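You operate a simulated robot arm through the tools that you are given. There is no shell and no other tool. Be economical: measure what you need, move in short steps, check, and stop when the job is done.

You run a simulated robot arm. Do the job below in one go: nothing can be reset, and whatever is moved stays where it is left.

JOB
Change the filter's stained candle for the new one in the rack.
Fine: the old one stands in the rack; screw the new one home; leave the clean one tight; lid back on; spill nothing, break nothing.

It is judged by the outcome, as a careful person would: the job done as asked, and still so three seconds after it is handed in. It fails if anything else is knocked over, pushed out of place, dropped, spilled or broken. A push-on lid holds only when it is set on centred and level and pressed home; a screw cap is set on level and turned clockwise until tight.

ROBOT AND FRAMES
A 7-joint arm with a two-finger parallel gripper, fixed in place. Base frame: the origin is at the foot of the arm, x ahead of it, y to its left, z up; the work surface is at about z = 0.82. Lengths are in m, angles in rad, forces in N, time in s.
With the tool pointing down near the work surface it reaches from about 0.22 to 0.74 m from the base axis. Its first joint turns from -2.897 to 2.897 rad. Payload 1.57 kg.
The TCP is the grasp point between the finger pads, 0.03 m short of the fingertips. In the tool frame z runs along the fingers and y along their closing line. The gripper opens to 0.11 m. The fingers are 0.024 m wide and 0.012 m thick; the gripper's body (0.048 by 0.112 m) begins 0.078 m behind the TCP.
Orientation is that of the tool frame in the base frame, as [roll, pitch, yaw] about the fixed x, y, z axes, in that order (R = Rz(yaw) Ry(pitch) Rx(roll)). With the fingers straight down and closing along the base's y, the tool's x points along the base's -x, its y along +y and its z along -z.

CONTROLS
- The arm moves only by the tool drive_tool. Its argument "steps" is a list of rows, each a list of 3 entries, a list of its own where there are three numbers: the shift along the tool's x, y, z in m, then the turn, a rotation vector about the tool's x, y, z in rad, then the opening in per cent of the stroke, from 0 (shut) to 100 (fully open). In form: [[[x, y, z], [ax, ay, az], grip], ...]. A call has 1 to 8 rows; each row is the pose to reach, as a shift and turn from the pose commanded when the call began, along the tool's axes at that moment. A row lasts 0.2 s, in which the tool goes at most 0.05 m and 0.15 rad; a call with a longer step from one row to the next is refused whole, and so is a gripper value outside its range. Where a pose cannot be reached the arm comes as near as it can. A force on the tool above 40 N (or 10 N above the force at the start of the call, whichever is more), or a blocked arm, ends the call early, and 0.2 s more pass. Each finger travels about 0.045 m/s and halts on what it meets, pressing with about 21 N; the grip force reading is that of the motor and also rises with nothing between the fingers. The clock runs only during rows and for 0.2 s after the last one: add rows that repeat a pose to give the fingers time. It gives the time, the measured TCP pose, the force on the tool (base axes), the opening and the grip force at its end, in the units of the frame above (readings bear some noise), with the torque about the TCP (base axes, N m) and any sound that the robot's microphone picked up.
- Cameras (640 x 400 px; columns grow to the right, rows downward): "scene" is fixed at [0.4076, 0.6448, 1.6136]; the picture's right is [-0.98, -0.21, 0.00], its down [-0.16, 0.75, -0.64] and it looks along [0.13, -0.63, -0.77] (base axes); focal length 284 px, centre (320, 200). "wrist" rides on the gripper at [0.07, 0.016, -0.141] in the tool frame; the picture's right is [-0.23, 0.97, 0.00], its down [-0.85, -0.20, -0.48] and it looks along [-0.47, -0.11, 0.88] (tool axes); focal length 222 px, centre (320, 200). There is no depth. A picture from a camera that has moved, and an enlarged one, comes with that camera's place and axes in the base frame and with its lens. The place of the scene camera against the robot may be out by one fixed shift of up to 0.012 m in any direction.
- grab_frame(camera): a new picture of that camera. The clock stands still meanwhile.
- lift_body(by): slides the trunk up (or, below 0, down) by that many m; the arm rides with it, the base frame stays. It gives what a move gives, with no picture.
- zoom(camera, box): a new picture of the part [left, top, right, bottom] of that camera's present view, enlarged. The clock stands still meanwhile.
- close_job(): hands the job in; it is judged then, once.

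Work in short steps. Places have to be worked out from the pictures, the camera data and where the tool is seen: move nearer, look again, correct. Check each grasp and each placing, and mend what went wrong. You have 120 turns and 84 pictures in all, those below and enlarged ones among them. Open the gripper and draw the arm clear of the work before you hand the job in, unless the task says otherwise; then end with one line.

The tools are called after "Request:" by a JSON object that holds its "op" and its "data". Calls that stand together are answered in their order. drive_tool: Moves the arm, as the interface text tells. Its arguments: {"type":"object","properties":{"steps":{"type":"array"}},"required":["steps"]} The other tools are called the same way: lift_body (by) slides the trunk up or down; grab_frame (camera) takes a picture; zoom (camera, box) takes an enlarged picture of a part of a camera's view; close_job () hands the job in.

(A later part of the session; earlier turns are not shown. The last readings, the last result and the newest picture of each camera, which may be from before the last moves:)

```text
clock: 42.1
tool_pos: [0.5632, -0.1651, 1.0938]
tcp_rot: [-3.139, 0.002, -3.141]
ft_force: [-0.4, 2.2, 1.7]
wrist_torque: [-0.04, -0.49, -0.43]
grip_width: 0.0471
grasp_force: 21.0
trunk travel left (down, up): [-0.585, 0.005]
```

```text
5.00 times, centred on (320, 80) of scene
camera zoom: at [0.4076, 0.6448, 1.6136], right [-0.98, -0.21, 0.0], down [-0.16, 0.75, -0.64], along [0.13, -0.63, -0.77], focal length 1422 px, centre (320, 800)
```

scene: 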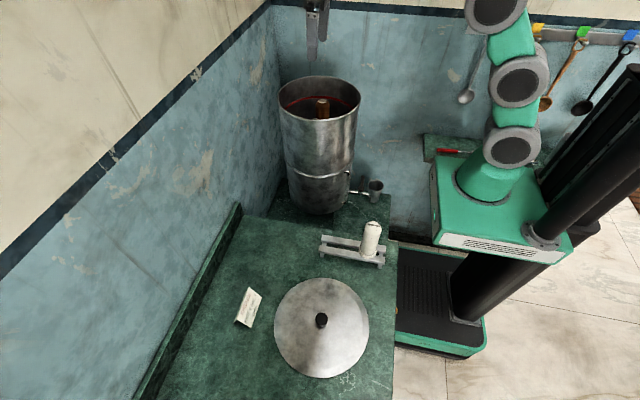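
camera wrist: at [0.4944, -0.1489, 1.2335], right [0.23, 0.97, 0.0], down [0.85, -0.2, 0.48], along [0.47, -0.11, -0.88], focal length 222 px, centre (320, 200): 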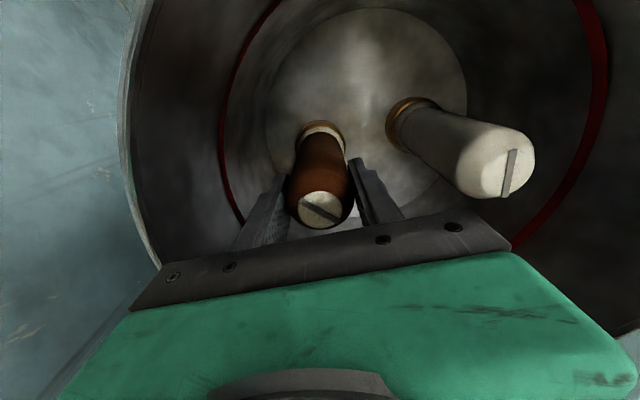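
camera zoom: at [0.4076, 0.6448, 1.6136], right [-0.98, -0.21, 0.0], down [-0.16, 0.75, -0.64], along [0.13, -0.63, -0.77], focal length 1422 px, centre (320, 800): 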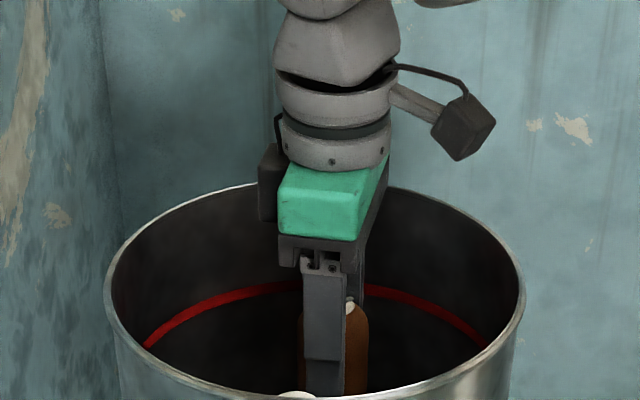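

The slot lagged the gripper by about 0.6 rad, so the candle met a stop; it may be fully unscrewed. I test with a gentle lift.

Request:
{"op": "drive_tool", "data": {"steps": [[[0, 0, -0.002], [0, 0, 0], 25], [[0, 0, -0.004], [0, 0, 0], 25]]}}

```text
clock: 42.7
tool_pos: [0.5646, -0.1643, 1.094]
tcp_rot: [-3.141, -0.004, 3.141]
ft_force: [-1.5, 1.2, -15.7]
wrist_torque: [0.05, -0.08, -0.34]
grip_width: 0.0469
grasp_force: 21.5
trunk travel left (down, up): [-0.585, 0.005]
```

Still held. I look closely at the candle's base.

Request:
{"op": "zoom", "data": {"camera": "wrist", "box": [260, 80, 420, 240]}}

```text
2.50 times, centred on (340, 160) of wrist
camera zoom: at [0.4954, -0.149, 1.2347], right [0.23, 0.97, 0.0], down [0.86, -0.2, 0.47], along [0.46, -0.11, -0.88], focal length 555 px, centre (270, 300)
```

zoom: 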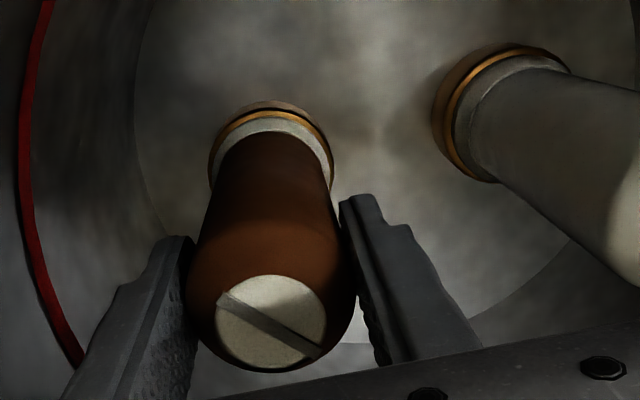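

The candle still sits on its gasket, so it needs more turns. I relax, release, rewind the wrist and regrip.

Request:
{"op": "drive_tool", "data": {"steps": [[[0, 0, 0.004], [0, 0, 0], 25], [[0, 0, 0.004], [0, 0, 0], 45], [[0, 0, 0.004], [0, 0, 0], 58], [[0, 0, 0.004], [0, 0, 0], 58]]}}

Request:
{"op": "drive_tool", "data": {"steps": [[[0, 0, 0], [0, 0, 0.15], 58], [[0, 0, 0], [0, 0, 0.3], 58], [[0, 0, 0], [0, 0, 0.45], 58], [[0, 0, 0], [0, 0, 0.6], 58], [[0, 0, 0], [0, 0, 0.75], 58], [[0, 0, 0], [0, 0, 0.9], 58], [[0, 0, 0], [0, 0, 1.05], 58], [[0, 0, 0], [0, 0, 1.2], 58]]}}

Request:
{"op": "drive_tool", "data": {"steps": [[[0, 0, 0], [0, 0, 0.15], 58], [[0, 0, 0], [0, 0, 0.3], 58], [[0, 0, 0], [0, 0, 0.45], 58], [[0, 0, 0], [0, 0, 0.6], 58], [[0, 0, 0], [0, 0, 0.75], 58], [[0, 0, 0], [0, 0, 0.9], 58], [[0, 0, 0], [0, 0, 1.05], 58], [[0, 0, 0], [0, 0, 1.2], 58]]}}

Request:
{"op": "zoom", "data": {"camera": "wrist", "box": [220, 80, 420, 240]}}

```text
clock: 43.7
tool_pos: [0.5644, -0.1651, 1.0926]
tcp_rot: [-3.139, 0.0, 3.141]
ft_force: [-0.3, 0.2, 0.2]
wrist_torque: [-0.03, 0.0, 0.0]
grip_width: 0.0639
grasp_force: 0.1
trunk travel left (down, up): [-0.585, 0.005]
```

```text
clock: 45.5
tool_pos: [0.5639, -0.1652, 1.0931]
tcp_rot: [-3.141, 0.003, 1.938]
ft_force: [0.4, 0.2, 0.0]
wrist_torque: [0.05, 0.0, 0.0]
grip_width: 0.0638
grasp_force: 0.1
trunk travel left (down, up): [-0.585, 0.005]
```

```text
clock: 47.3
tool_pos: [0.5637, -0.1653, 1.0937]
tcp_rot: [3.137, -0.002, 0.737]
ft_force: [-0.4, 0.6, 0.6]
wrist_torque: [0.03, 0.02, -0.01]
grip_width: 0.0638
grasp_force: 0.0
trunk travel left (down, up): [-0.585, 0.005]
```

```text
2.50 times, centred on (320, 160) of wrist
camera zoom: at [0.6271, -0.1301, 1.2337], right [0.49, -0.87, 0.0], down [-0.77, -0.43, 0.48], along [-0.42, -0.24, -0.88], focal length 555 px, centre (320, 300)
```

zoom: 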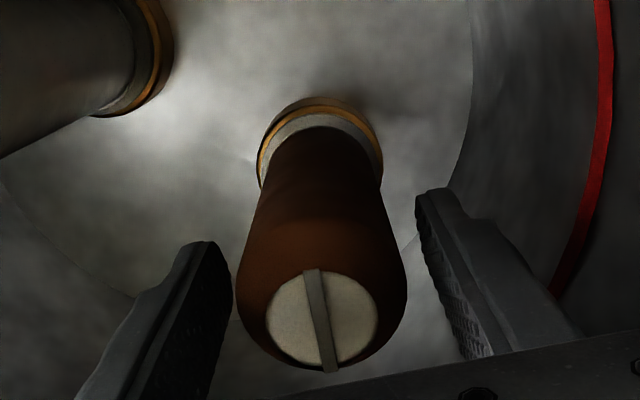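

The candle turned about 225° in total before lagging. I regrip and turn on in shorter segments, reading torque.

Request:
{"op": "drive_tool", "data": {"steps": [[[0.0005, 0, 0], [0, 0, 0], 40], [[0.0005, 0, 0], [0, 0, 0], 25], [[0.0005, 0, 0], [0, 0, 0], 20], [[0.0005, 0, 0], [0, 0, 0], 20], [[0.0005, 0, 0], [0, 0, -0.1], 20], [[0.0005, 0, 0], [0, 0, -0.2], 20], [[0.0005, 0, 0], [0, 0, -0.3], 20]]}}

Request:
{"op": "drive_tool", "data": {"steps": [[[0, 0, 0], [0, 0, -0.1], 20], [[0, 0, 0], [0, 0, -0.2], 20], [[0, 0, 0], [0, 0, -0.3], 20], [[0, 0, 0], [0, 0, -0.4], 20], [[0, 0, 0], [0, 0, -0.5], 20]]}}

Request:
{"op": "zoom", "data": {"camera": "wrist", "box": [220, 80, 420, 240]}}

```text
clock: 48.9
tool_pos: [0.5647, -0.1651, 1.0926]
tcp_rot: [3.137, 0.002, 1.042]
ft_force: [1.2, -1.0, 0.4]
wrist_torque: [0.06, 0.29, -0.43]
grip_width: 0.0468
grasp_force: 20.8
trunk travel left (down, up): [-0.585, 0.005]
```

```text
clock: 50.1
tool_pos: [0.5647, -0.1632, 1.0939]
tcp_rot: [3.14, 0.003, 1.544]
ft_force: [1.2, 0.3, 2.9]
wrist_torque: [-0.43, 0.12, -0.35]
grip_width: 0.047
grasp_force: 20.7
trunk travel left (down, up): [-0.585, 0.005]
```

```text
2.50 times, centred on (320, 160) of wrist
camera zoom: at [0.5832, -0.0953, 1.2338], right [0.97, -0.25, 0.0], down [-0.22, -0.85, 0.48], along [-0.12, -0.47, -0.88], focal length 555 px, centre (320, 300)
```

zoom: 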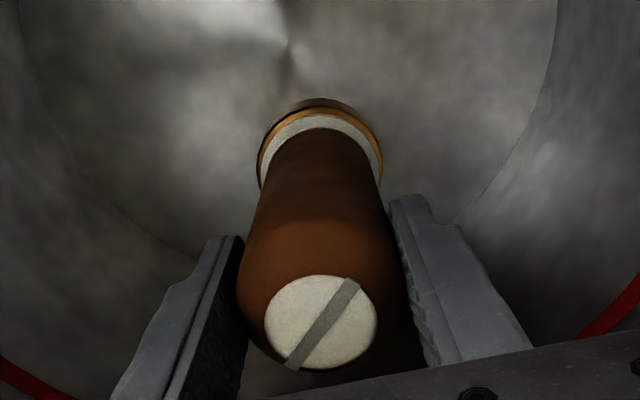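

The candle has met a firm stop at about 225° and won't turn further. To learn whether it rose or sank, I back the gripper off and compare its height in the fixed scene view with my first picture.

Request:
{"op": "drive_tool", "data": {"steps": [[[0, 0, 0], [0, 0, 0], 45], [[0, 0, 0], [0, 0, 0], 58], [[0, 0, 0], [0, 0, 0], 58], [[0, 0, -0.04], [0, 0, 0], 58], [[0, 0, -0.08], [0, 0, 0], 58], [[0, 0, -0.12], [0, 0, 0], 58], [[0, 0, -0.15], [0, 0, 0], 58], [[0, 0, -0.18], [0, 0, 0], 58]]}}

Request:
{"op": "zoom", "data": {"camera": "scene", "box": [270, 60, 370, 120]}}

```text
clock: 51.9
tool_pos: [0.5632, -0.1638, 1.2746]
tcp_rot: [-3.141, 0.006, 1.541]
ft_force: [0.1, 0.0, -0.3]
wrist_torque: [0.0, -0.02, 0.01]
grip_width: 0.0637
grasp_force: 0.1
trunk travel left (down, up): [-0.585, 0.005]
```

```text
6.40 times, centred on (320, 90) of scene
camera zoom: at [0.4076, 0.6448, 1.6136], right [-0.98, -0.21, 0.0], down [-0.16, 0.75, -0.64], along [0.13, -0.63, -0.77], focal length 1820 px, centre (320, 904)
```

zoom: 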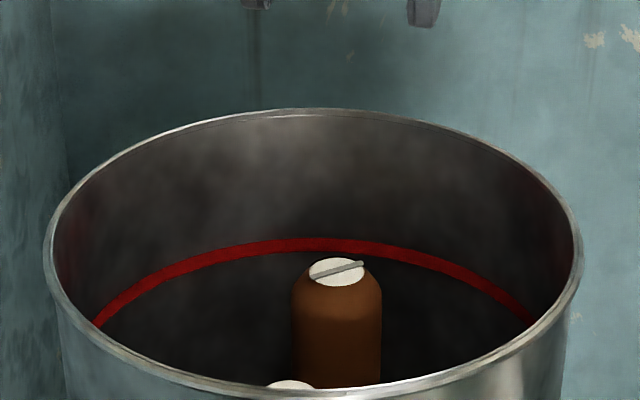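

The height is unchanged to within 1 mm. I'll test the other direction: wind the wrist to the ccw end, regrip, and see how the candle answers clockwise.

Request:
{"op": "drive_tool", "data": {"steps": [[[0, 0, 0.02], [0, 0, -0.15], 58], [[0, 0, 0.04], [0, 0, -0.3], 58], [[0, 0, 0.06], [0, 0, -0.45], 58], [[0, 0, 0.08], [0, 0, -0.6], 58], [[0, 0, 0.1], [0, 0, -0.75], 58], [[0, 0, 0.12], [0, 0, -0.9], 58], [[0, 0, 0.14], [0, 0, -1.05], 58], [[0, 0, 0.16], [0, 0, -1.2], 58]]}}

Request:
{"op": "drive_tool", "data": {"steps": [[[0, 0, 0.01], [0, 0, -0.15], 58], [[0, 0, 0.02], [0, 0, -0.3], 58], [[0, 0, 0.022], [0, 0, -0.4], 58]]}}

Request:
{"op": "zoom", "data": {"camera": "wrist", "box": [220, 80, 420, 240]}}

```text
clock: 53.7
tool_pos: [0.5642, -0.1644, 1.1129]
tcp_rot: [-3.139, 0.003, 2.742]
ft_force: [0.0, 0.0, 0.5]
wrist_torque: [-0.02, 0.0, 0.0]
grip_width: 0.0639
grasp_force: 0.1
trunk travel left (down, up): [-0.585, 0.005]
```

```text
clock: 54.5
tool_pos: [0.5649, -0.1643, 1.0903]
tcp_rot: [-3.138, 0.004, -3.141]
ft_force: [-0.6, 0.9, 0.1]
wrist_torque: [-0.04, -0.02, 0.02]
grip_width: 0.0639
grasp_force: 0.1
trunk travel left (down, up): [-0.585, 0.005]
```

```text
2.50 times, centred on (320, 160) of wrist
camera zoom: at [0.4946, -0.1479, 1.2316], right [0.23, 0.97, 0.0], down [0.85, -0.2, 0.48], along [0.47, -0.11, -0.88], focal length 555 px, centre (320, 300)
```

zoom: 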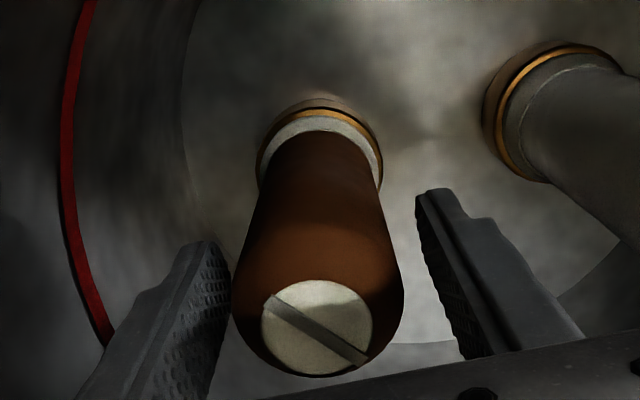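

Request:
{"op": "drive_tool", "data": {"steps": [[[0, -0.0007, 0], [0, 0, 0], 40], [[0, -0.0007, 0], [0, 0, 0], 25], [[0, -0.0007, 0], [0, 0, 0], 20], [[0, -0.0007, 0], [0, 0, 0], 20], [[0, -0.0007, 0], [0, 0, 0.15], 20], [[0, -0.0007, 0], [0, 0, 0.3], 20]]}}

Request:
{"op": "drive_tool", "data": {"steps": [[[0, 0, 0], [0, 0, 0.15], 20], [[0, 0, 0], [0, 0, 0.3], 20], [[0, 0, 0], [0, 0, 0.45], 20], [[0, 0, 0], [0, 0, 0.6], 20], [[0, 0, 0], [0, 0, 0.75], 20], [[0, 0, 0], [0, 0, 0.9], 20]]}}

Request:
{"op": "drive_tool", "data": {"steps": [[[0, 0, 0], [0, 0, 0.15], 20], [[0, 0, 0], [0, 0, 0.3], 20], [[0, 0, 0], [0, 0, 0.45], 20], [[0, 0, 0], [0, 0, 0.6], 20], [[0, 0, 0], [0, 0, 0.75], 20], [[0, 0, 0], [0, 0, 0.9], 20]]}}

Request:
{"op": "zoom", "data": {"camera": "wrist", "box": [220, 80, 420, 240]}}

```text
clock: 55.9
tool_pos: [0.5652, -0.1657, 1.0909]
tcp_rot: [-3.138, 0.001, 2.837]
ft_force: [-0.6, 0.2, 0.4]
wrist_torque: [0.03, -0.02, 0.0]
grip_width: 0.0476
grasp_force: 21.0
trunk travel left (down, up): [-0.585, 0.005]
```

```text
clock: 57.3
tool_pos: [0.5642, -0.166, 1.0905]
tcp_rot: [-3.141, 0.004, 1.94]
ft_force: [-0.6, 1.6, 0.5]
wrist_torque: [0.11, 0.1, 0.0]
grip_width: 0.0476
grasp_force: 22.2
trunk travel left (down, up): [-0.585, 0.005]
```

```text
clock: 58.7
tool_pos: [0.5649, -0.1649, 1.0907]
tcp_rot: [3.139, 0.001, 1.038]
ft_force: [-0.9, 2.5, -0.6]
wrist_torque: [-0.04, 0.11, 0.02]
grip_width: 0.0473
grasp_force: 21.5
trunk travel left (down, up): [-0.585, 0.005]
```

```text
2.50 times, centred on (320, 160) of wrist
camera zoom: at [0.6143, -0.1132, 1.2317], right [0.72, -0.69, 0.0], down [-0.61, -0.63, 0.48], along [-0.33, -0.35, -0.88], focal length 555 px, centre (320, 300)
```

zoom: 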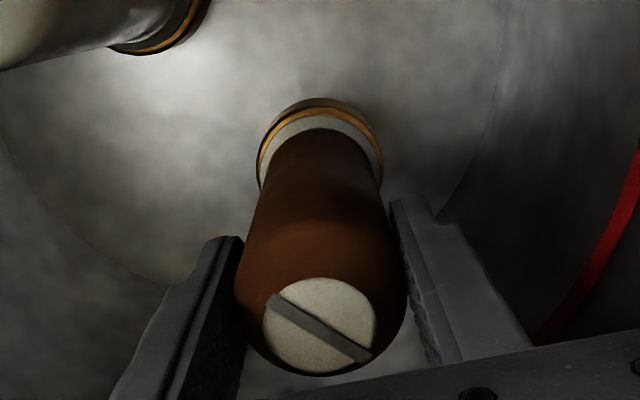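

Clockwise it turned freely with no slip. I keep turning clockwise to find what happens past its original position.

Request:
{"op": "drive_tool", "data": {"steps": [[[0, 0, 0], [0, 0, 0.15], 20], [[0, 0, 0], [0, 0, 0.3], 20], [[0, 0, 0], [0, 0, 0.45], 20], [[0, 0, 0], [0, 0, 0.6], 20], [[0, 0, 0], [0, 0, 0.75], 20], [[0, 0, 0], [0, 0, 0.9], 20]]}}

```text
clock: 60.1
tool_pos: [0.5662, -0.1651, 1.0921]
tcp_rot: [-3.137, 0.001, 0.166]
ft_force: [-11.9, 1.8, -0.5]
wrist_torque: [0.21, 0.44, -0.01]
grip_width: 0.047
grasp_force: 20.8
trunk travel left (down, up): [-0.585, 0.005]
```

Request:
{"op": "drive_tool", "data": {"steps": [[[0, 0, 0], [0, 0, 0], 45], [[0, 0, 0], [0, 0, 0], 58], [[0, 0, 0], [0, 0, 0], 58]]}}

Request:
{"op": "zoom", "data": {"camera": "wrist", "box": [220, 80, 420, 240]}}

Request:
{"op": "grab_frame", "data": {"camera": "scene"}}

```text
clock: 60.9
tool_pos: [0.5664, -0.1651, 1.0904]
tcp_rot: [-3.138, -0.004, 0.166]
ft_force: [-0.5, 0.3, 0.4]
wrist_torque: [-0.01, -0.02, 0.0]
grip_width: 0.0637
grasp_force: 0.1
trunk travel left (down, up): [-0.585, 0.005]
```

```text
2.50 times, centred on (320, 160) of wrist
camera zoom: at [0.6387, -0.1703, 1.2323], right [-0.06, -1.0, 0.0], down [-0.88, 0.05, 0.48], along [-0.48, 0.03, -0.88], focal length 555 px, centre (320, 300)
```

zoom: 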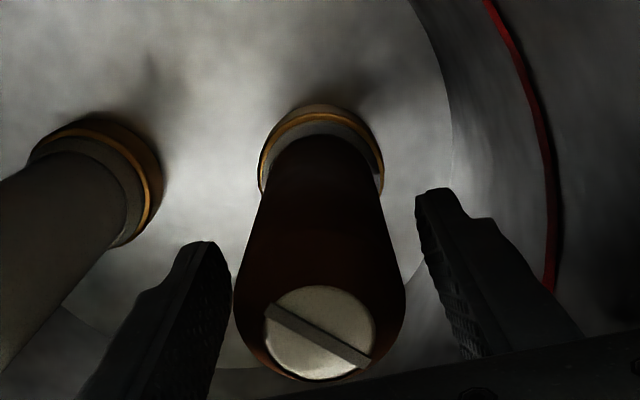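

```text
38 pictures are left
```

scene: 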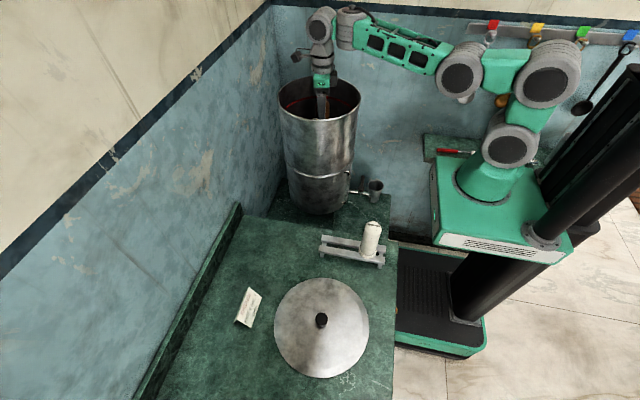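

It followed all the way with no stop. I rewind and continue clockwise.

Request:
{"op": "drive_tool", "data": {"steps": [[[0, 0, 0], [0, 0, -0.15], 58], [[0, 0, 0], [0, 0, -0.3], 58], [[0, 0, 0], [0, 0, -0.45], 58], [[0, 0, 0], [0, 0, -0.6], 58], [[0, 0, 0], [0, 0, -0.75], 58], [[0, 0, 0], [0, 0, -0.9], 58], [[0, 0, 0], [0, 0, -1.05], 58], [[0, 0, 0], [0, 0, -1.2], 58]]}}

Request:
{"op": "drive_tool", "data": {"steps": [[[0, 0, 0], [0, 0, -0.15], 58], [[0, 0, 0], [0, 0, -0.3], 58], [[0, 0, 0], [0, 0, -0.45], 58], [[0, 0, 0], [0, 0, -0.6], 58], [[0, 0, 0], [0, 0, -0.75], 58], [[0, 0, 0], [0, 0, -0.9], 58], [[0, 0, 0], [0, 0, -1.05], 58], [[0, 0, 0], [0, 0, -1.2], 58]]}}

Request:
{"op": "drive_tool", "data": {"steps": [[[0, 0, 0], [0, 0, -0.15], 58], [[0, 0, 0], [0, 0, -0.3], 58], [[0, 0, 0], [0, 0, -0.45], 58], [[0, 0, 0], [0, 0, -0.55], 58]]}}

Request:
{"op": "zoom", "data": {"camera": "wrist", "box": [220, 80, 420, 240]}}

```text
clock: 62.7
tool_pos: [0.5652, -0.1659, 1.0913]
tcp_rot: [3.138, 0.002, 1.345]
ft_force: [0.3, 0.2, 0.0]
wrist_torque: [-0.02, 0.01, 0.0]
grip_width: 0.0639
grasp_force: 0.1
trunk travel left (down, up): [-0.585, 0.005]
```

```text
clock: 64.5
tool_pos: [0.5654, -0.1651, 1.0907]
tcp_rot: [-3.139, 0.002, 2.542]
ft_force: [0.2, -0.2, -0.4]
wrist_torque: [0.01, -0.02, 0.01]
grip_width: 0.0638
grasp_force: 0.0
trunk travel left (down, up): [-0.585, 0.005]
```

```text
clock: 65.5
tool_pos: [0.5651, -0.1654, 1.0913]
tcp_rot: [-3.138, 0.001, 3.092]
ft_force: [0.5, 0.7, -0.6]
wrist_torque: [0.02, 0.0, 0.0]
grip_width: 0.0635
grasp_force: 0.0
trunk travel left (down, up): [-0.585, 0.005]
```

```text
2.50 times, centred on (320, 160) of wrist
camera zoom: at [0.4961, -0.1455, 1.2315], right [0.27, 0.96, 0.0], down [0.84, -0.24, 0.48], along [0.46, -0.13, -0.88], focal length 555 px, centre (320, 300)
```

zoom: 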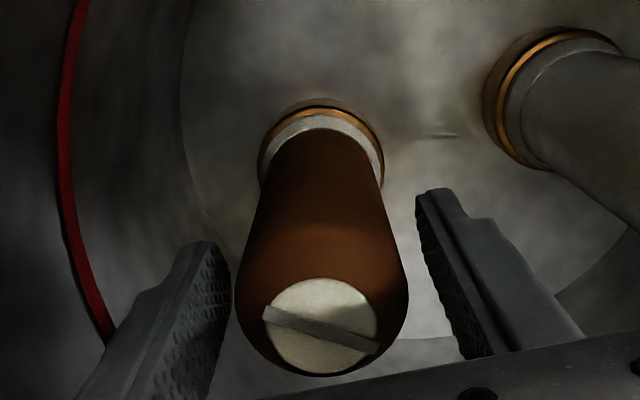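

Request:
{"op": "drive_tool", "data": {"steps": [[[0, 0, 0], [0, 0, 0], 40], [[0, 0, 0], [0, 0, 0], 25], [[0, 0, 0], [0, 0, 0], 20], [[0, 0, 0], [0, 0, 0], 20], [[0, 0, 0], [0, 0, 0.15], 20], [[0, 0, 0], [0, 0, 0.3], 20], [[0, 0, 0], [0, 0, 0.45], 20], [[0, 0, 0], [0, 0, 0.6], 20]]}}

Request:
{"op": "drive_tool", "data": {"steps": [[[0, 0, 0], [0, 0, 0.15], 20], [[0, 0, 0], [0, 0, 0.3], 20], [[0, 0, 0], [0, 0, 0.45], 20], [[0, 0, 0], [0, 0, 0.6], 20], [[0, 0, 0], [0, 0, 0.75], 20]]}}

Request:
{"op": "drive_tool", "data": {"steps": [[[0, 0, 0], [0, 0, 0.15], 20], [[0, 0, 0], [0, 0, 0.3], 20], [[0, 0, 0], [0, 0, 0.45], 20], [[0, 0, 0], [0, 0, 0.6], 20], [[0, 0, 0], [0, 0, 0.75], 20]]}}

Request:
{"op": "zoom", "data": {"camera": "wrist", "box": [220, 80, 420, 240]}}

```text
clock: 67.3
tool_pos: [0.5644, -0.1644, 1.0902]
tcp_rot: [-3.139, 0.005, 2.489]
ft_force: [0.1, 2.2, -0.5]
wrist_torque: [0.17, 0.26, 0.01]
grip_width: 0.0482
grasp_force: 21.0
trunk travel left (down, up): [-0.585, 0.005]
```

```text
clock: 68.5
tool_pos: [0.5638, -0.1649, 1.091]
tcp_rot: [3.14, 0.005, 1.739]
ft_force: [1.3, 3.6, 0.6]
wrist_torque: [0.15, 0.02, -0.01]
grip_width: 0.0481
grasp_force: 21.3
trunk travel left (down, up): [-0.585, 0.005]
```

```text
clock: 69.7
tool_pos: [0.565, -0.1655, 1.0909]
tcp_rot: [3.137, 0.002, 0.989]
ft_force: [-0.2, 0.6, 2.9]
wrist_torque: [-0.02, -0.05, 0.28]
grip_width: 0.048
grasp_force: 21.0
trunk travel left (down, up): [-0.585, 0.005]
```

```text
2.50 times, centred on (320, 160) of wrist
camera zoom: at [0.6167, -0.1164, 1.2318], right [0.69, -0.73, 0.0], down [-0.64, -0.6, 0.48], along [-0.35, -0.33, -0.88], focal length 555 px, centre (320, 300)
```

zoom: 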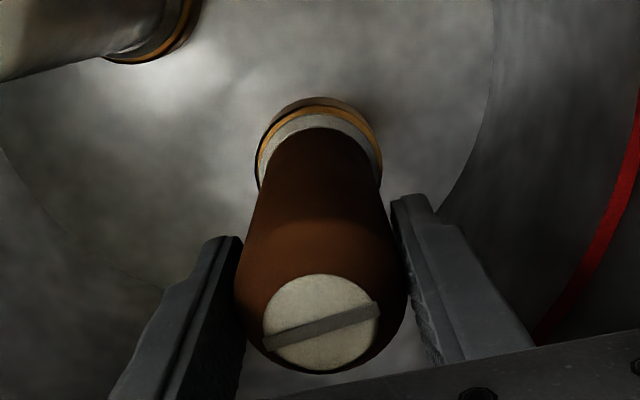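

Clockwise it also met a stop, near the original position, so clockwise is the tight end and ccw the loose end (about 4.2 rad apart). I go back to the loose end, then lift more decidedly there.

Request:
{"op": "drive_tool", "data": {"steps": [[[0, 0, 0], [0, 0, -0.15], 20], [[0, 0, 0], [0, 0, -0.3], 20], [[0, 0, 0], [0, 0, -0.45], 20], [[0, 0, 0], [0, 0, -0.6], 20], [[0, 0, 0], [0, 0, -0.75], 20], [[0, 0, 0], [0, 0, -0.9], 20], [[0, 0, 0], [0, 0, -1.05], 20]]}}

Request:
{"op": "drive_tool", "data": {"steps": [[[0, 0, 0], [0, 0, -0.15], 20], [[0, 0, 0], [0, 0, -0.3], 20], [[0, 0, 0], [0, 0, -0.45], 20], [[0, 0, 0], [0, 0, -0.6], 20], [[0, 0, 0], [0, 0, -0.75], 20], [[0, 0, 0], [0, 0, -0.9], 20], [[0, 0, 0], [0, 0, -1.05], 20]]}}

Request:
{"op": "drive_tool", "data": {"steps": [[[0, 0, 0], [0, 0, -0.15], 20], [[0, 0, 0], [0, 0, -0.3], 20]]}}

Request:
{"op": "grab_frame", "data": {"camera": "wrist"}}

```text
clock: 71.3
tool_pos: [0.5657, -0.1647, 1.091]
tcp_rot: [-3.141, 0.003, 2.045]
ft_force: [4.4, -2.0, 2.1]
wrist_torque: [0.08, -0.21, -0.01]
grip_width: 0.048
grasp_force: 21.4
trunk travel left (down, up): [-0.585, 0.005]
```

```text
clock: 72.9
tool_pos: [0.5648, -0.1649, 1.0906]
tcp_rot: [-3.137, 0.003, 3.093]
ft_force: [6.9, 0.4, 4.3]
wrist_torque: [0.04, -0.45, 0.0]
grip_width: 0.0479
grasp_force: 21.0
trunk travel left (down, up): [-0.585, 0.005]
```

```text
clock: 73.5
tool_pos: [0.5656, -0.1649, 1.0909]
tcp_rot: [-3.139, 0.002, -2.887]
ft_force: [7.9, 3.4, 3.6]
wrist_torque: [0.17, -0.65, -0.02]
grip_width: 0.0476
grasp_force: 21.0
trunk travel left (down, up): [-0.585, 0.005]
```

```text
35 pictures are left
camera wrist: at [0.4939, -0.1663, 1.2317], right [-0.02, 1.0, 0.0], down [0.88, 0.02, 0.48], along [0.48, 0.01, -0.88], focal length 222 px, centre (320, 200)
```

wrist: 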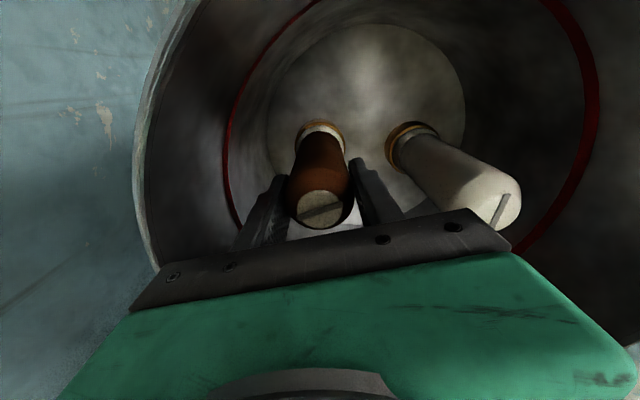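

The candle follows again. I release, recentre by about 1.3 mm, rewind, and regrip for the last part of the turn.

Request:
{"op": "drive_tool", "data": {"steps": [[[0, 0, 0], [0, 0, 0], 45], [[0, 0, 0], [0, 0, 0], 58], [[-0.0013, 0, 0], [0, 0, 0.15], 58], [[-0.0013, 0, 0], [0, 0, 0.3], 58], [[-0.0013, 0, 0], [0, 0, 0.45], 58], [[-0.0013, 0, 0], [0, 0, 0.6], 58], [[-0.0013, 0, 0], [0, 0, 0.75], 58], [[-0.0013, 0, 0], [0, 0, 0.9], 58]]}}

Request:
{"op": "drive_tool", "data": {"steps": [[[0, 0, 0], [0, 0, 0.15], 58], [[0, 0, 0], [0, 0, 0.3], 58], [[0, 0, 0], [0, 0, 0.45], 58], [[0, 0, 0], [0, 0, 0.6], 58], [[0, 0, 0], [0, 0, 0.75], 58], [[0, 0, 0], [0, 0, 0.9], 58], [[0, 0, 0], [0, 0, 1.05], 58], [[0, 0, 0], [0, 0, 1.2], 58]]}}

Request:
{"op": "drive_tool", "data": {"steps": [[[0, 0, 0], [0, 0, 0.15], 58], [[0, 0, 0], [0, 0, 0.3], 58], [[0, 0, 0], [0, 0, 0.3], 40], [[0, 0, 0], [0, 0, 0.3], 25], [[0, 0, 0], [0, 0, 0.3], 20], [[0, 0, 0], [0, 0, 0.3], 20]]}}

Request:
{"op": "drive_tool", "data": {"steps": [[[0, 0, 0], [0, 0, -0.15], 20], [[0, 0, 0], [0, 0, -0.3], 20], [[0, 0, 0], [0, 0, -0.45], 20], [[0, 0, 0], [0, 0, -0.6], 20], [[0, 0, 0], [0, 0, -0.75], 20], [[0, 0, 0], [0, 0, -0.9], 20], [[0, 0, 0], [0, 0, -1.05], 20], [[0, 0, 0], [0, 0, -1.2], 20]]}}

Request:
{"op": "drive_tool", "data": {"steps": [[[0, 0, 0], [0, 0, -0.12], 20], [[0, 0, 0], [0, 0, -0.24], 20], [[0, 0, 0], [0, 0, -0.36], 20]]}}

```text
clock: 75.3
tool_pos: [0.5662, -0.1646, 1.0902]
tcp_rot: [-3.138, 0.002, 2.489]
ft_force: [0.6, 0.0, 0.2]
wrist_torque: [-0.01, 0.01, -0.01]
grip_width: 0.0638
grasp_force: 0.1
trunk travel left (down, up): [-0.585, 0.005]
```

```text
clock: 77.1
tool_pos: [0.5649, -0.1646, 1.0914]
tcp_rot: [3.139, 0.001, 1.289]
ft_force: [-0.2, 0.3, 0.2]
wrist_torque: [0.01, -0.02, -0.02]
grip_width: 0.0636
grasp_force: 0.1
trunk travel left (down, up): [-0.585, 0.005]
```

```text
clock: 78.5
tool_pos: [0.5651, -0.1645, 1.0919]
tcp_rot: [3.14, 0.003, 0.991]
ft_force: [-4.3, 2.6, 0.6]
wrist_torque: [0.12, 0.17, -0.04]
grip_width: 0.0483
grasp_force: 20.5
trunk travel left (down, up): [-0.585, 0.005]
```

```text
clock: 80.3
tool_pos: [0.5674, -0.1646, 1.0913]
tcp_rot: [3.14, 0.006, 2.192]
ft_force: [-0.7, 0.5, -1.4]
wrist_torque: [0.04, 0.04, 0.02]
grip_width: 0.0481
grasp_force: 21.0
trunk travel left (down, up): [-0.585, 0.005]
```

```text
clock: 81.1
tool_pos: [0.5658, -0.165, 1.0907]
tcp_rot: [-3.141, 0.002, 2.554]
ft_force: [-0.3, -0.2, 0.1]
wrist_torque: [0.05, 0.02, -0.03]
grip_width: 0.0481
grasp_force: 21.0
trunk travel left (down, up): [-0.585, 0.005]
```

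About 4.0 rad from tight now with no torque. I turn a little more, watching for the stop.

Request:
{"op": "drive_tool", "data": {"steps": [[[0, 0, 0], [0, 0, -0.1], 20], [[0, 0, 0], [0, 0, -0.2], 20], [[0, 0, 0], [0, 0, -0.3], 20]]}}

Request:
{"op": "drive_tool", "data": {"steps": [[[0, 0, -0.002], [0, 0, 0], 20], [[0, 0, -0.004], [0, 0, 0], 20]]}}

Request:
{"op": "drive_tool", "data": {"steps": [[[0, 0, 0.004], [0, 0, -0.1], 20], [[0, 0, 0.004], [0, 0, -0.2], 20], [[0, 0, 0.004], [0, 0, -0.3], 20]]}}

```text
clock: 81.9
tool_pos: [0.5659, -0.1645, 1.0908]
tcp_rot: [-3.138, 0.0, 2.852]
ft_force: [-4.4, 2.7, 2.0]
wrist_torque: [0.34, 0.25, -0.09]
grip_width: 0.0477
grasp_force: 20.7
trunk travel left (down, up): [-0.585, 0.005]
```

```text
clock: 82.5
tool_pos: [0.5653, -0.1651, 1.0943]
tcp_rot: [-3.138, 0.0, 2.849]
ft_force: [-5.3, 0.6, -4.1]
wrist_torque: [0.03, 0.61, -0.02]
grip_width: 0.0479
grasp_force: 21.0
trunk travel left (down, up): [-0.585, 0.005]
```

```text
clock: 83.3
tool_pos: [0.5667, -0.1642, 1.093]
tcp_rot: [-3.137, 0.006, -3.131]
ft_force: [2.6, 0.1, 11.6]
wrist_torque: [-0.05, -0.15, -0.4]
grip_width: 0.0469
grasp_force: 21.0
trunk travel left (down, up): [-0.585, 0.005]
```

That time the lift met only about 4 N, as if it had come free. I lift again.

Request:
{"op": "drive_tool", "data": {"steps": [[[0, 0, -0.003], [0, 0, 0], 20], [[0, 0, -0.006], [0, 0, 0], 20], [[0, 0, -0.008], [0, 0, 0], 20]]}}

Request:
{"op": "grab_frame", "data": {"camera": "wrist"}}

```text
clock: 84.1
tool_pos: [0.5653, -0.1646, 1.0952]
tcp_rot: [3.141, -0.006, -3.133]
ft_force: [4.2, -2.7, -16.1]
wrist_torque: [-0.11, -0.08, -0.27]
grip_width: 0.0474
grasp_force: 21.4
trunk travel left (down, up): [-0.585, 0.005]
```

```text
34 pictures are left
camera wrist: at [0.497, -0.1496, 1.2365], right [0.22, 0.98, 0.0], down [0.86, -0.19, 0.47], along [0.46, -0.11, -0.88], focal length 222 px, centre (320, 200)
```

wrist: 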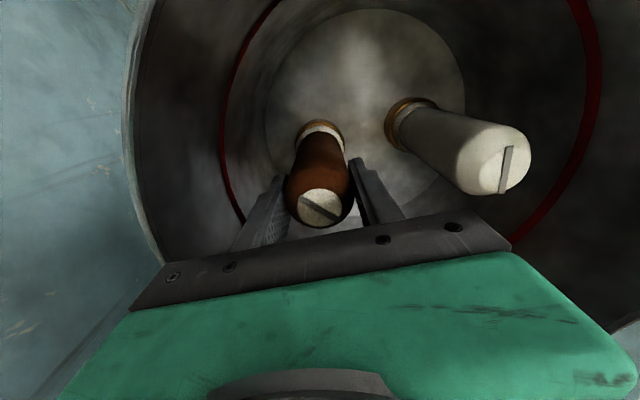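

With torque wound up it resists; when relaxed it lifted easily. I relax the axial pull and the twist, then lift straight.

Request:
{"op": "drive_tool", "data": {"steps": [[[0, 0, 0.006], [0, 0, 0], 20], [[0, 0, 0.006], [0, 0, 0.12], 20], [[0, 0, 0.006], [0, 0, 0.2], 20], [[0, 0, 0.006], [0, 0, 0.2], 20]]}}

Request:
{"op": "drive_tool", "data": {"steps": [[[0, 0, -0.002], [0, 0, 0], 20], [[0, 0, -0.004], [0, 0, 0], 20]]}}

Request:
{"op": "drive_tool", "data": {"steps": [[[0, 0, -0.002], [0, 0, 0], 20], [[0, 0, -0.004], [0, 0, 0], 20]]}}

```text
clock: 85.1
tool_pos: [0.5665, -0.1651, 1.0933]
tcp_rot: [-3.14, 0.002, 2.951]
ft_force: [1.3, -3.3, -3.3]
wrist_torque: [-0.29, -0.09, -0.03]
grip_width: 0.0469
grasp_force: 21.6
trunk travel left (down, up): [-0.585, 0.005]
```

```text
clock: 85.7
tool_pos: [0.5662, -0.1647, 1.096]
tcp_rot: [-3.14, 0.001, 2.952]
ft_force: [0.3, -0.2, -1.7]
wrist_torque: [0.02, -0.02, 0.02]
grip_width: 0.047
grasp_force: 21.0
trunk travel left (down, up): [-0.585, 0.005]
```

```text
clock: 86.3
tool_pos: [0.5655, -0.1646, 1.1007]
tcp_rot: [-3.14, 0.003, 2.95]
ft_force: [0.7, 0.9, -2.6]
wrist_torque: [0.02, 0.01, -0.02]
grip_width: 0.0467
grasp_force: 20.6
trunk travel left (down, up): [-0.585, 0.005]
```

It is free now (about 2 N weight). I keep lifting straight up.

Request:
{"op": "drive_tool", "data": {"steps": [[[0, 0, -0.015], [0, 0, 0], 20], [[0, 0, -0.035], [0, 0, 0], 20], [[0, 0, -0.06], [0, 0, 0], 20], [[0, 0, -0.085], [0, 0, 0], 20], [[0, 0, -0.11], [0, 0, 0], 20], [[0, 0, -0.135], [0, 0, 0], 20]]}}

Request:
{"op": "grab_frame", "data": {"camera": "scene"}}

```text
clock: 87.7
tool_pos: [0.5664, -0.1653, 1.2359]
tcp_rot: [-3.139, 0.004, 2.949]
ft_force: [0.2, 0.1, -3.0]
wrist_torque: [0.01, 0.02, -0.01]
grip_width: 0.0469
grasp_force: 20.9
trunk travel left (down, up): [-0.585, 0.005]
```

```text
33 pictures are left
```

scene: 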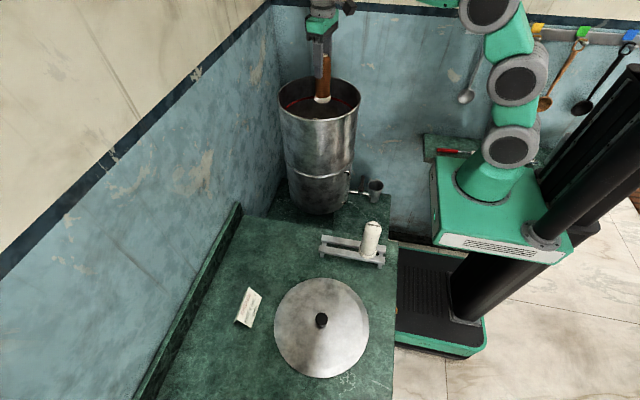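

The candle is rising out. I lift 0.1 m more and look at its bottom.

Request:
{"op": "drive_tool", "data": {"steps": [[[0, 0, -0.03], [0, 0, 0], 20], [[0, 0, -0.06], [0, 0, 0], 20], [[0, 0, -0.085], [0, 0, 0], 20], [[0, 0, -0.105], [0, 0, 0], 20]]}}

Request:
{"op": "zoom", "data": {"camera": "scene", "box": [270, 20, 390, 120]}}

Request:
{"op": "zoom", "data": {"camera": "scene", "box": [310, 205, 400, 275]}}

```text
clock: 88.7
tool_pos: [0.5657, -0.1632, 1.3408]
tcp_rot: [-3.138, 0.001, 2.952]
ft_force: [-0.2, 0.3, -1.9]
wrist_torque: [-0.04, 0.04, 0.02]
grip_width: 0.0466
grasp_force: 20.0
trunk travel left (down, up): [-0.585, 0.005]
```

```text
4.00 times, centred on (330, 70) of scene
camera zoom: at [0.4076, 0.6448, 1.6136], right [-0.98, -0.21, 0.0], down [-0.16, 0.75, -0.64], along [0.13, -0.63, -0.77], focal length 1137 px, centre (280, 720)
```

zoom: 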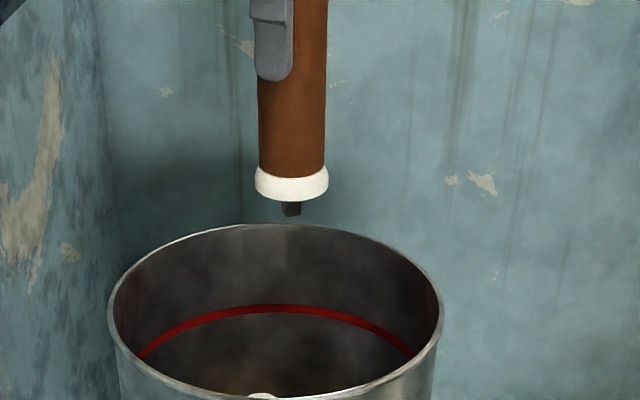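

```text
5.71 times, centred on (355, 240) of scene
camera zoom: at [0.4076, 0.6448, 1.6136], right [-0.98, -0.21, 0.0], down [-0.16, 0.75, -0.64], along [0.13, -0.63, -0.77], focal length 1625 px, centre (120, -29)
```

zoom: 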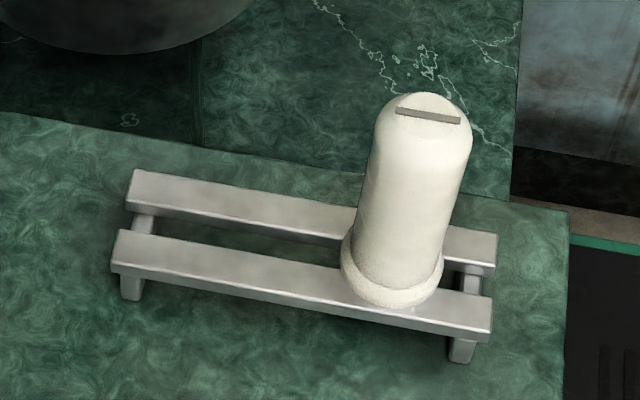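

The candle is out; flange bottom is about 0.11 m below the TCP and a ~20 mm stem hangs under it. The rack has two rails along x (x≈0.30–0.50), new candle at its near end. I carry the stained one over the rack's free end, near (0.45, 0.19), staying high.

Request:
{"op": "drive_tool", "data": {"steps": [[[0.01, 0.02, 0], [0, 0, -0.03], 20], [[0.03, 0.055, 0], [0, 0, -0.06], 20], [[0.05, 0.09, 0], [0, 0, -0.09], 20], [[0.07, 0.125, 0], [0, 0, -0.12], 20], [[0.09, 0.16, 0], [0, 0, -0.15], 20], [[0.11, 0.195, 0], [0, 0, -0.17], 20], [[0.13, 0.23, 0], [0, 0, -0.19], 20], [[0.145, 0.26, 0], [0, 0, -0.19], 20]]}}

Request:
{"op": "drive_tool", "data": {"steps": [[[0.008, 0.025, 0.02], [0, 0, 0], 20], [[0.015, 0.05, 0.045], [0, 0, 0], 20], [[0.022, 0.07, 0.075], [0, 0, 0], 20], [[0.022, 0.07, 0.11], [0, 0, 0], 20]]}}

Request:
{"op": "grab_frame", "data": {"camera": "wrist"}}

Request:
{"op": "grab_frame", "data": {"camera": "scene"}}

```text
clock: 90.5
tool_pos: [0.4724, 0.118, 1.3406]
tcp_rot: [-3.139, 0.002, 3.141]
ft_force: [0.0, -0.2, -2.2]
wrist_torque: [0.01, 0.0, -0.01]
grip_width: 0.0468
grasp_force: 20.9
trunk travel left (down, up): [-0.585, 0.005]
```

```text
clock: 91.5
tool_pos: [0.4503, 0.1885, 1.2318]
tcp_rot: [-3.141, 0.006, 3.138]
ft_force: [0.0, -0.3, -1.3]
wrist_torque: [-0.02, 0.07, -0.02]
grip_width: 0.0467
grasp_force: 20.7
trunk travel left (down, up): [-0.585, 0.005]
```

```text
30 pictures are left
camera wrist: at [0.3813, 0.2052, 1.3718], right [0.23, 0.97, 0.0], down [0.85, -0.2, 0.48], along [0.47, -0.11, -0.88], focal length 222 px, centre (320, 200)
```

wrist: 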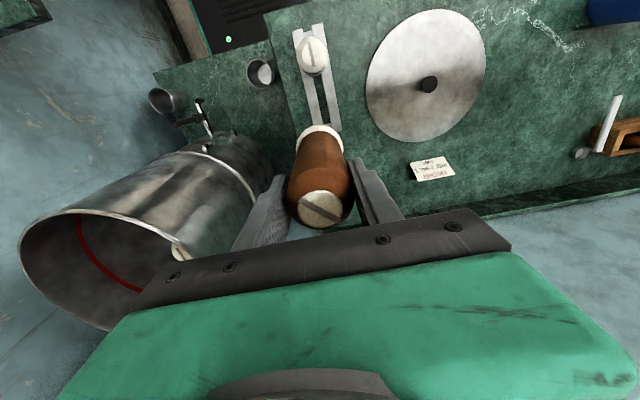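

```text
29 pictures are left
```

scene: 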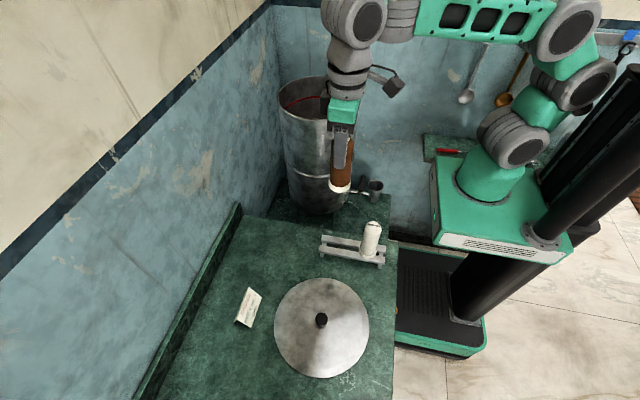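

The rail gap's midline is near y≈0.20. I zoom to refine it.

Request:
{"op": "zoom", "data": {"camera": "wrist", "box": [250, 10, 390, 150]}}

```text
2.86 times, centred on (320, 80) of wrist
camera zoom: at [0.3813, 0.2052, 1.3718], right [0.23, 0.97, 0.0], down [0.85, -0.2, 0.48], along [0.47, -0.11, -0.88], focal length 635 px, centre (320, 543)
```

zoom: 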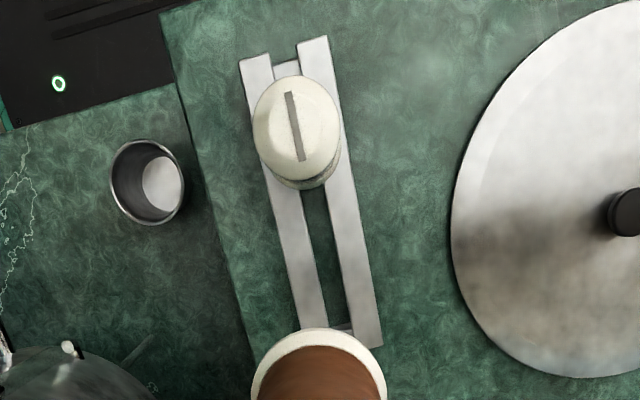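

The gap midline at x=0.45 is y≈0.1975, and the new candle is at about (0.351, 0.200). I align and lower to just above the rails.

Request:
{"op": "drive_tool", "data": {"steps": [[[0, 0.009, 0.03], [0, 0, 0], 20], [[0, 0.009, 0.07], [0, 0, 0], 20], [[0, 0.009, 0.11], [0, 0, 0], 20], [[0, 0.009, 0.15], [0, 0, 0], 20], [[0, 0.009, 0.185], [0, 0, 0], 20], [[0, 0.009, 0.215], [0, 0, 0], 20], [[0, 0.009, 0.225], [0, 0, 0], 20]]}}

Request:
{"op": "zoom", "data": {"camera": "scene", "box": [310, 190, 410, 275]}}

Request:
{"op": "grab_frame", "data": {"camera": "wrist"}}

```text
clock: 93.1
tool_pos: [0.4585, 0.2013, 1.0939]
tcp_rot: [-3.136, -0.004, 3.14]
ft_force: [0.2, -0.6, -1.9]
wrist_torque: [-0.04, -0.03, -0.02]
grip_width: 0.0467
grasp_force: 21.1
out of reach, approached as far as the arm can: row 4, 5, 6, 7
trunk travel left (down, up): [-0.585, 0.005]
```

```text
4.71 times, centred on (360, 232) of scene
camera zoom: at [0.4076, 0.6448, 1.6136], right [-0.98, -0.21, 0.0], down [-0.16, 0.75, -0.64], along [0.13, -0.63, -0.77], focal length 1338 px, centre (132, 47)
```

zoom: 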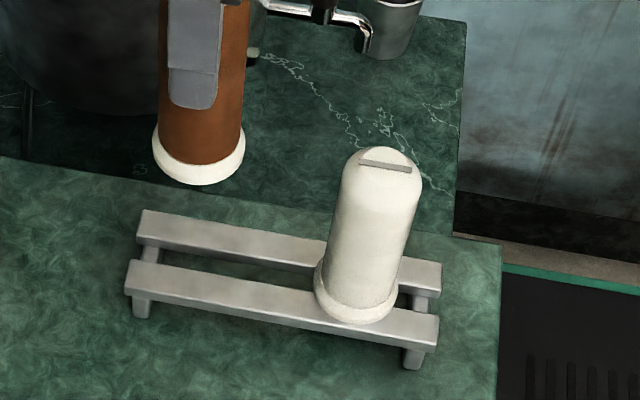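

```text
26 pictures are left
camera wrist: at [0.3886, 0.2173, 1.2352], right [0.23, 0.97, -0.01], down [0.86, -0.2, 0.48], along [0.46, -0.11, -0.88], focal length 222 px, centre (320, 200)
```

wrist: 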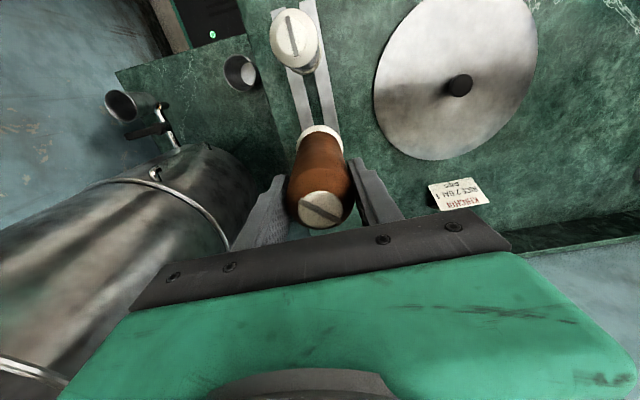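

The arm cannot reach lower at this trunk height, so I lower the trunk in small amounts, watching pose and force.

Request:
{"op": "lift_body", "data": {"by": -0.06}}

Request:
{"op": "grab_frame", "data": {"camera": "scene"}}

```text
clock: 94.1
tool_pos: [0.4572, 0.2017, 1.0345]
tcp_rot: [-3.137, -0.003, 3.138]
ft_force: [0.0, -0.2, -2.5]
wrist_torque: [0.01, 0.03, -0.02]
grip_width: 0.0467
grasp_force: 21.0
trunk travel left (down, up): [-0.525, 0.065]
```

```text
25 pictures are left
```

scene: 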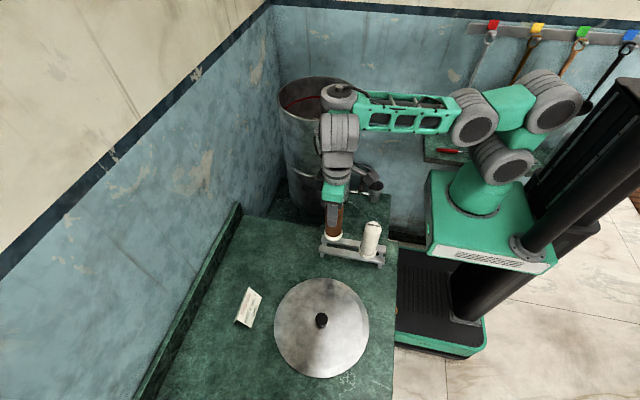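

Clear of the filter. I lower the trunk a bit more, then check alignment over the rails.

Request:
{"op": "lift_body", "data": {"by": -0.035}}

Request:
{"op": "drive_tool", "data": {"steps": [[[0.002, -0.002, 0], [0, 0, 0], 20], [[0.002, -0.003, 0], [0, 0, 0], 20]]}}

Request:
{"op": "zoom", "data": {"camera": "scene", "box": [310, 205, 400, 275]}}

Request:
{"op": "zoom", "data": {"camera": "wrist", "box": [230, 0, 390, 150]}}

```text
clock: 94.9
tool_pos: [0.4574, 0.2003, 1.0007]
tcp_rot: [-3.139, -0.003, 3.139]
ft_force: [1.1, -0.2, -2.7]
wrist_torque: [0.0, -0.03, 0.03]
grip_width: 0.0467
grasp_force: 20.6
trunk travel left (down, up): [-0.49, 0.1]
```

```text
clock: 95.5
tool_pos: [0.4555, 0.1969, 0.9997]
tcp_rot: [-3.135, -0.006, 3.141]
ft_force: [0.6, -0.2, -2.5]
wrist_torque: [-0.02, 0.02, 0.0]
grip_width: 0.0465
grasp_force: 20.5
trunk travel left (down, up): [-0.49, 0.1]
```

```text
5.71 times, centred on (355, 240) of scene
camera zoom: at [0.4076, 0.6448, 1.6136], right [-0.98, -0.21, 0.0], down [-0.16, 0.75, -0.64], along [0.13, -0.63, -0.77], focal length 1625 px, centre (120, -29)
```

zoom: 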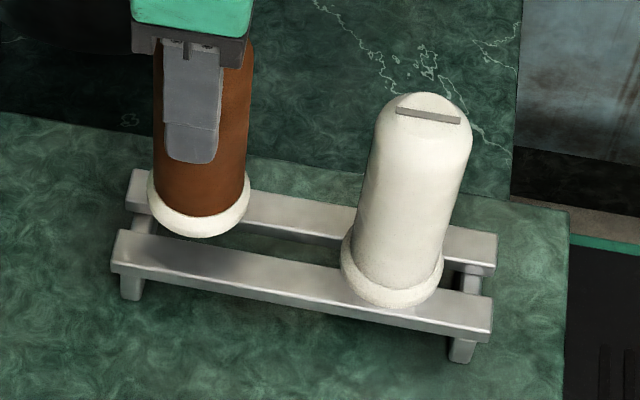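

```text
2.67 times, centred on (310, 75) of wrist
camera zoom: at [0.3878, 0.2146, 1.1414], right [0.23, 0.97, -0.01], down [0.86, -0.2, 0.47], along [0.46, -0.11, -0.88], focal length 592 px, centre (347, 533)
```

zoom: 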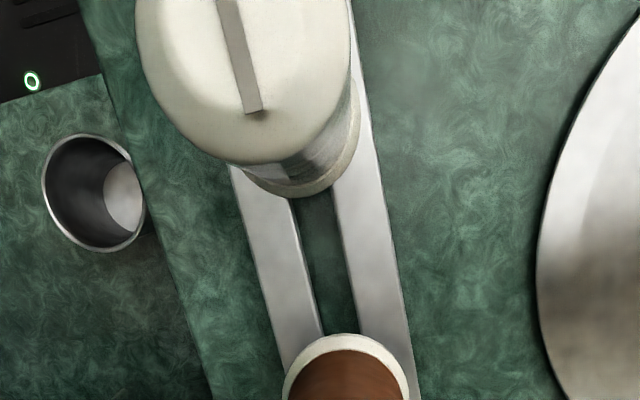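

Alignment is good (gap midline y≈0.1985 here). I shift 1.5 mm and lower in fine rows.

Request:
{"op": "drive_tool", "data": {"steps": [[[0, 0.0015, 0.005], [0, 0, 0], 20], [[0, 0.0015, 0.011], [0, 0, 0], 20], [[0, 0.0015, 0.017], [0, 0, 0], 20], [[0, 0.0015, 0.023], [0, 0, 0], 20]]}}

Request:
{"op": "zoom", "data": {"camera": "scene", "box": [310, 205, 400, 275]}}

```text
clock: 96.5
tool_pos: [0.4589, 0.1991, 0.9946]
tcp_rot: [-3.136, -0.012, 3.14]
ft_force: [1.0, -0.2, -2.6]
wrist_torque: [-0.02, 0.01, -0.01]
grip_width: 0.0466
grasp_force: 20.5
out of reach, approached as far as the arm can: row 1, 2, 3, 4
trunk travel left (down, up): [-0.49, 0.1]
```

```text
5.71 times, centred on (355, 240) of scene
camera zoom: at [0.4076, 0.6448, 1.6136], right [-0.98, -0.21, 0.0], down [-0.16, 0.75, -0.64], along [0.13, -0.63, -0.77], focal length 1625 px, centre (120, -29)
```

zoom: 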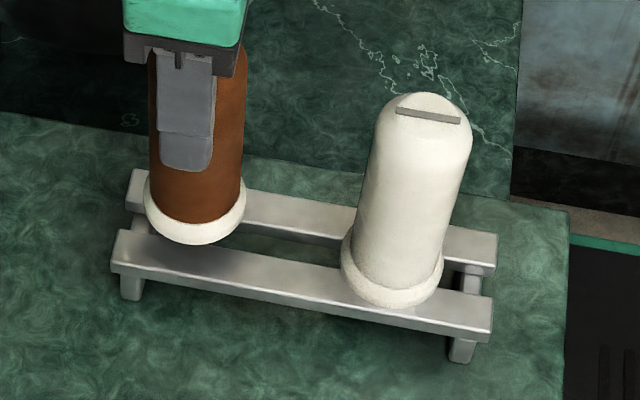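

The arm is at its lower limit again. I raise the tool 0.1 m and lower the trunk 0.1 m to gain arm travel.

Request:
{"op": "drive_tool", "data": {"steps": [[[0, 0, -0.03], [0, -0.006, 0], 20], [[0, 0, -0.06], [0, -0.012, 0], 20], [[0.002, 0, -0.1], [0, -0.012, 0], 20]]}}

Request:
{"op": "lift_body", "data": {"by": -0.1}}

```text
clock: 97.3
tool_pos: [0.4542, 0.1976, 1.0764]
tcp_rot: [-3.136, 0.007, 3.14]
ft_force: [0.4, 0.1, -1.9]
wrist_torque: [-0.01, 0.02, 0.04]
grip_width: 0.0468
grasp_force: 21.2
trunk travel left (down, up): [-0.49, 0.1]
```

```text
clock: 98.7
tool_pos: [0.4551, 0.1986, 0.9777]
tcp_rot: [-3.139, 0.011, 3.139]
ft_force: [3.3, 2.1, 15.3]
wrist_torque: [0.18, -0.42, 0.07]
grip_width: 0.0477
grasp_force: 21.0
trunk travel left (down, up): [-0.39, 0.2]
```

Contact at TCP z≈0.978. I look whether the flange is seated or the stem is on a rail.

Request:
{"op": "zoom", "data": {"camera": "scene", "box": [310, 205, 400, 275]}}

```text
5.71 times, centred on (355, 240) of scene
camera zoom: at [0.4076, 0.6448, 1.6136], right [-0.98, -0.21, 0.0], down [-0.16, 0.75, -0.64], along [0.13, -0.63, -0.77], focal length 1625 px, centre (120, -29)
```

zoom: 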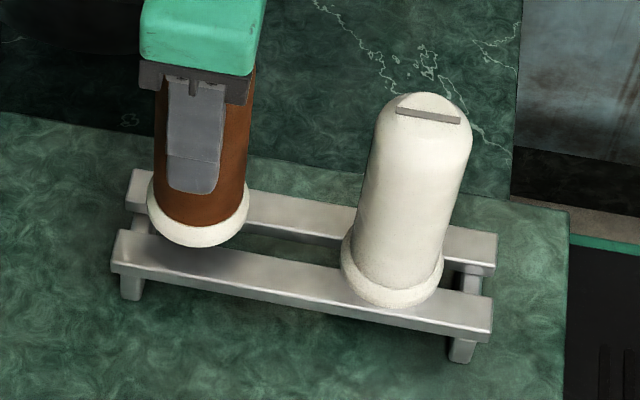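

The flange is about 20 mm too high: the stem is catching the rear (-y) rail by the torque sign. I lift, shift +3 mm in y, and lower again.

Request:
{"op": "drive_tool", "data": {"steps": [[[0, 0, -0.006], [0, 0, 0], 20], [[0, 0.003, -0.006], [0, 0, 0], 20], [[0, 0.003, -0.001], [0, 0, 0], 20], [[0, 0.003, 0.003], [0, 0, 0], 20]]}}

```text
clock: 99.7
tool_pos: [0.4549, 0.202, 0.9759]
tcp_rot: [-3.14, 0.015, 3.139]
ft_force: [-0.8, -1.9, 19.2]
wrist_torque: [-0.08, 0.08, -0.01]
grip_width: 0.048
grasp_force: 20.7
trunk travel left (down, up): [-0.39, 0.2]
```

Now the contact is on the other side, so the middle lies between. I lift, go back 1.5 mm, level the pitch, and lower again.

Request:
{"op": "drive_tool", "data": {"steps": [[[0, 0, -0.008], [0, 0, 0], 20], [[0, -0.0015, -0.008], [0, 0.012, 0], 20], [[0, -0.0015, -0.002], [0, 0.012, 0], 20], [[0, -0.0015, 0.003], [0, 0.012, 0], 20], [[0, -0.0015, 0.006], [0, 0.012, 0], 20]]}}

```text
clock: 100.9
tool_pos: [0.4546, 0.2004, 0.9662]
tcp_rot: [-3.138, -0.005, 3.141]
ft_force: [-1.1, 1.8, 14.0]
wrist_torque: [0.03, 0.1, -0.02]
grip_width: 0.049
grasp_force: 14.8
trunk travel left (down, up): [-0.39, 0.2]
```

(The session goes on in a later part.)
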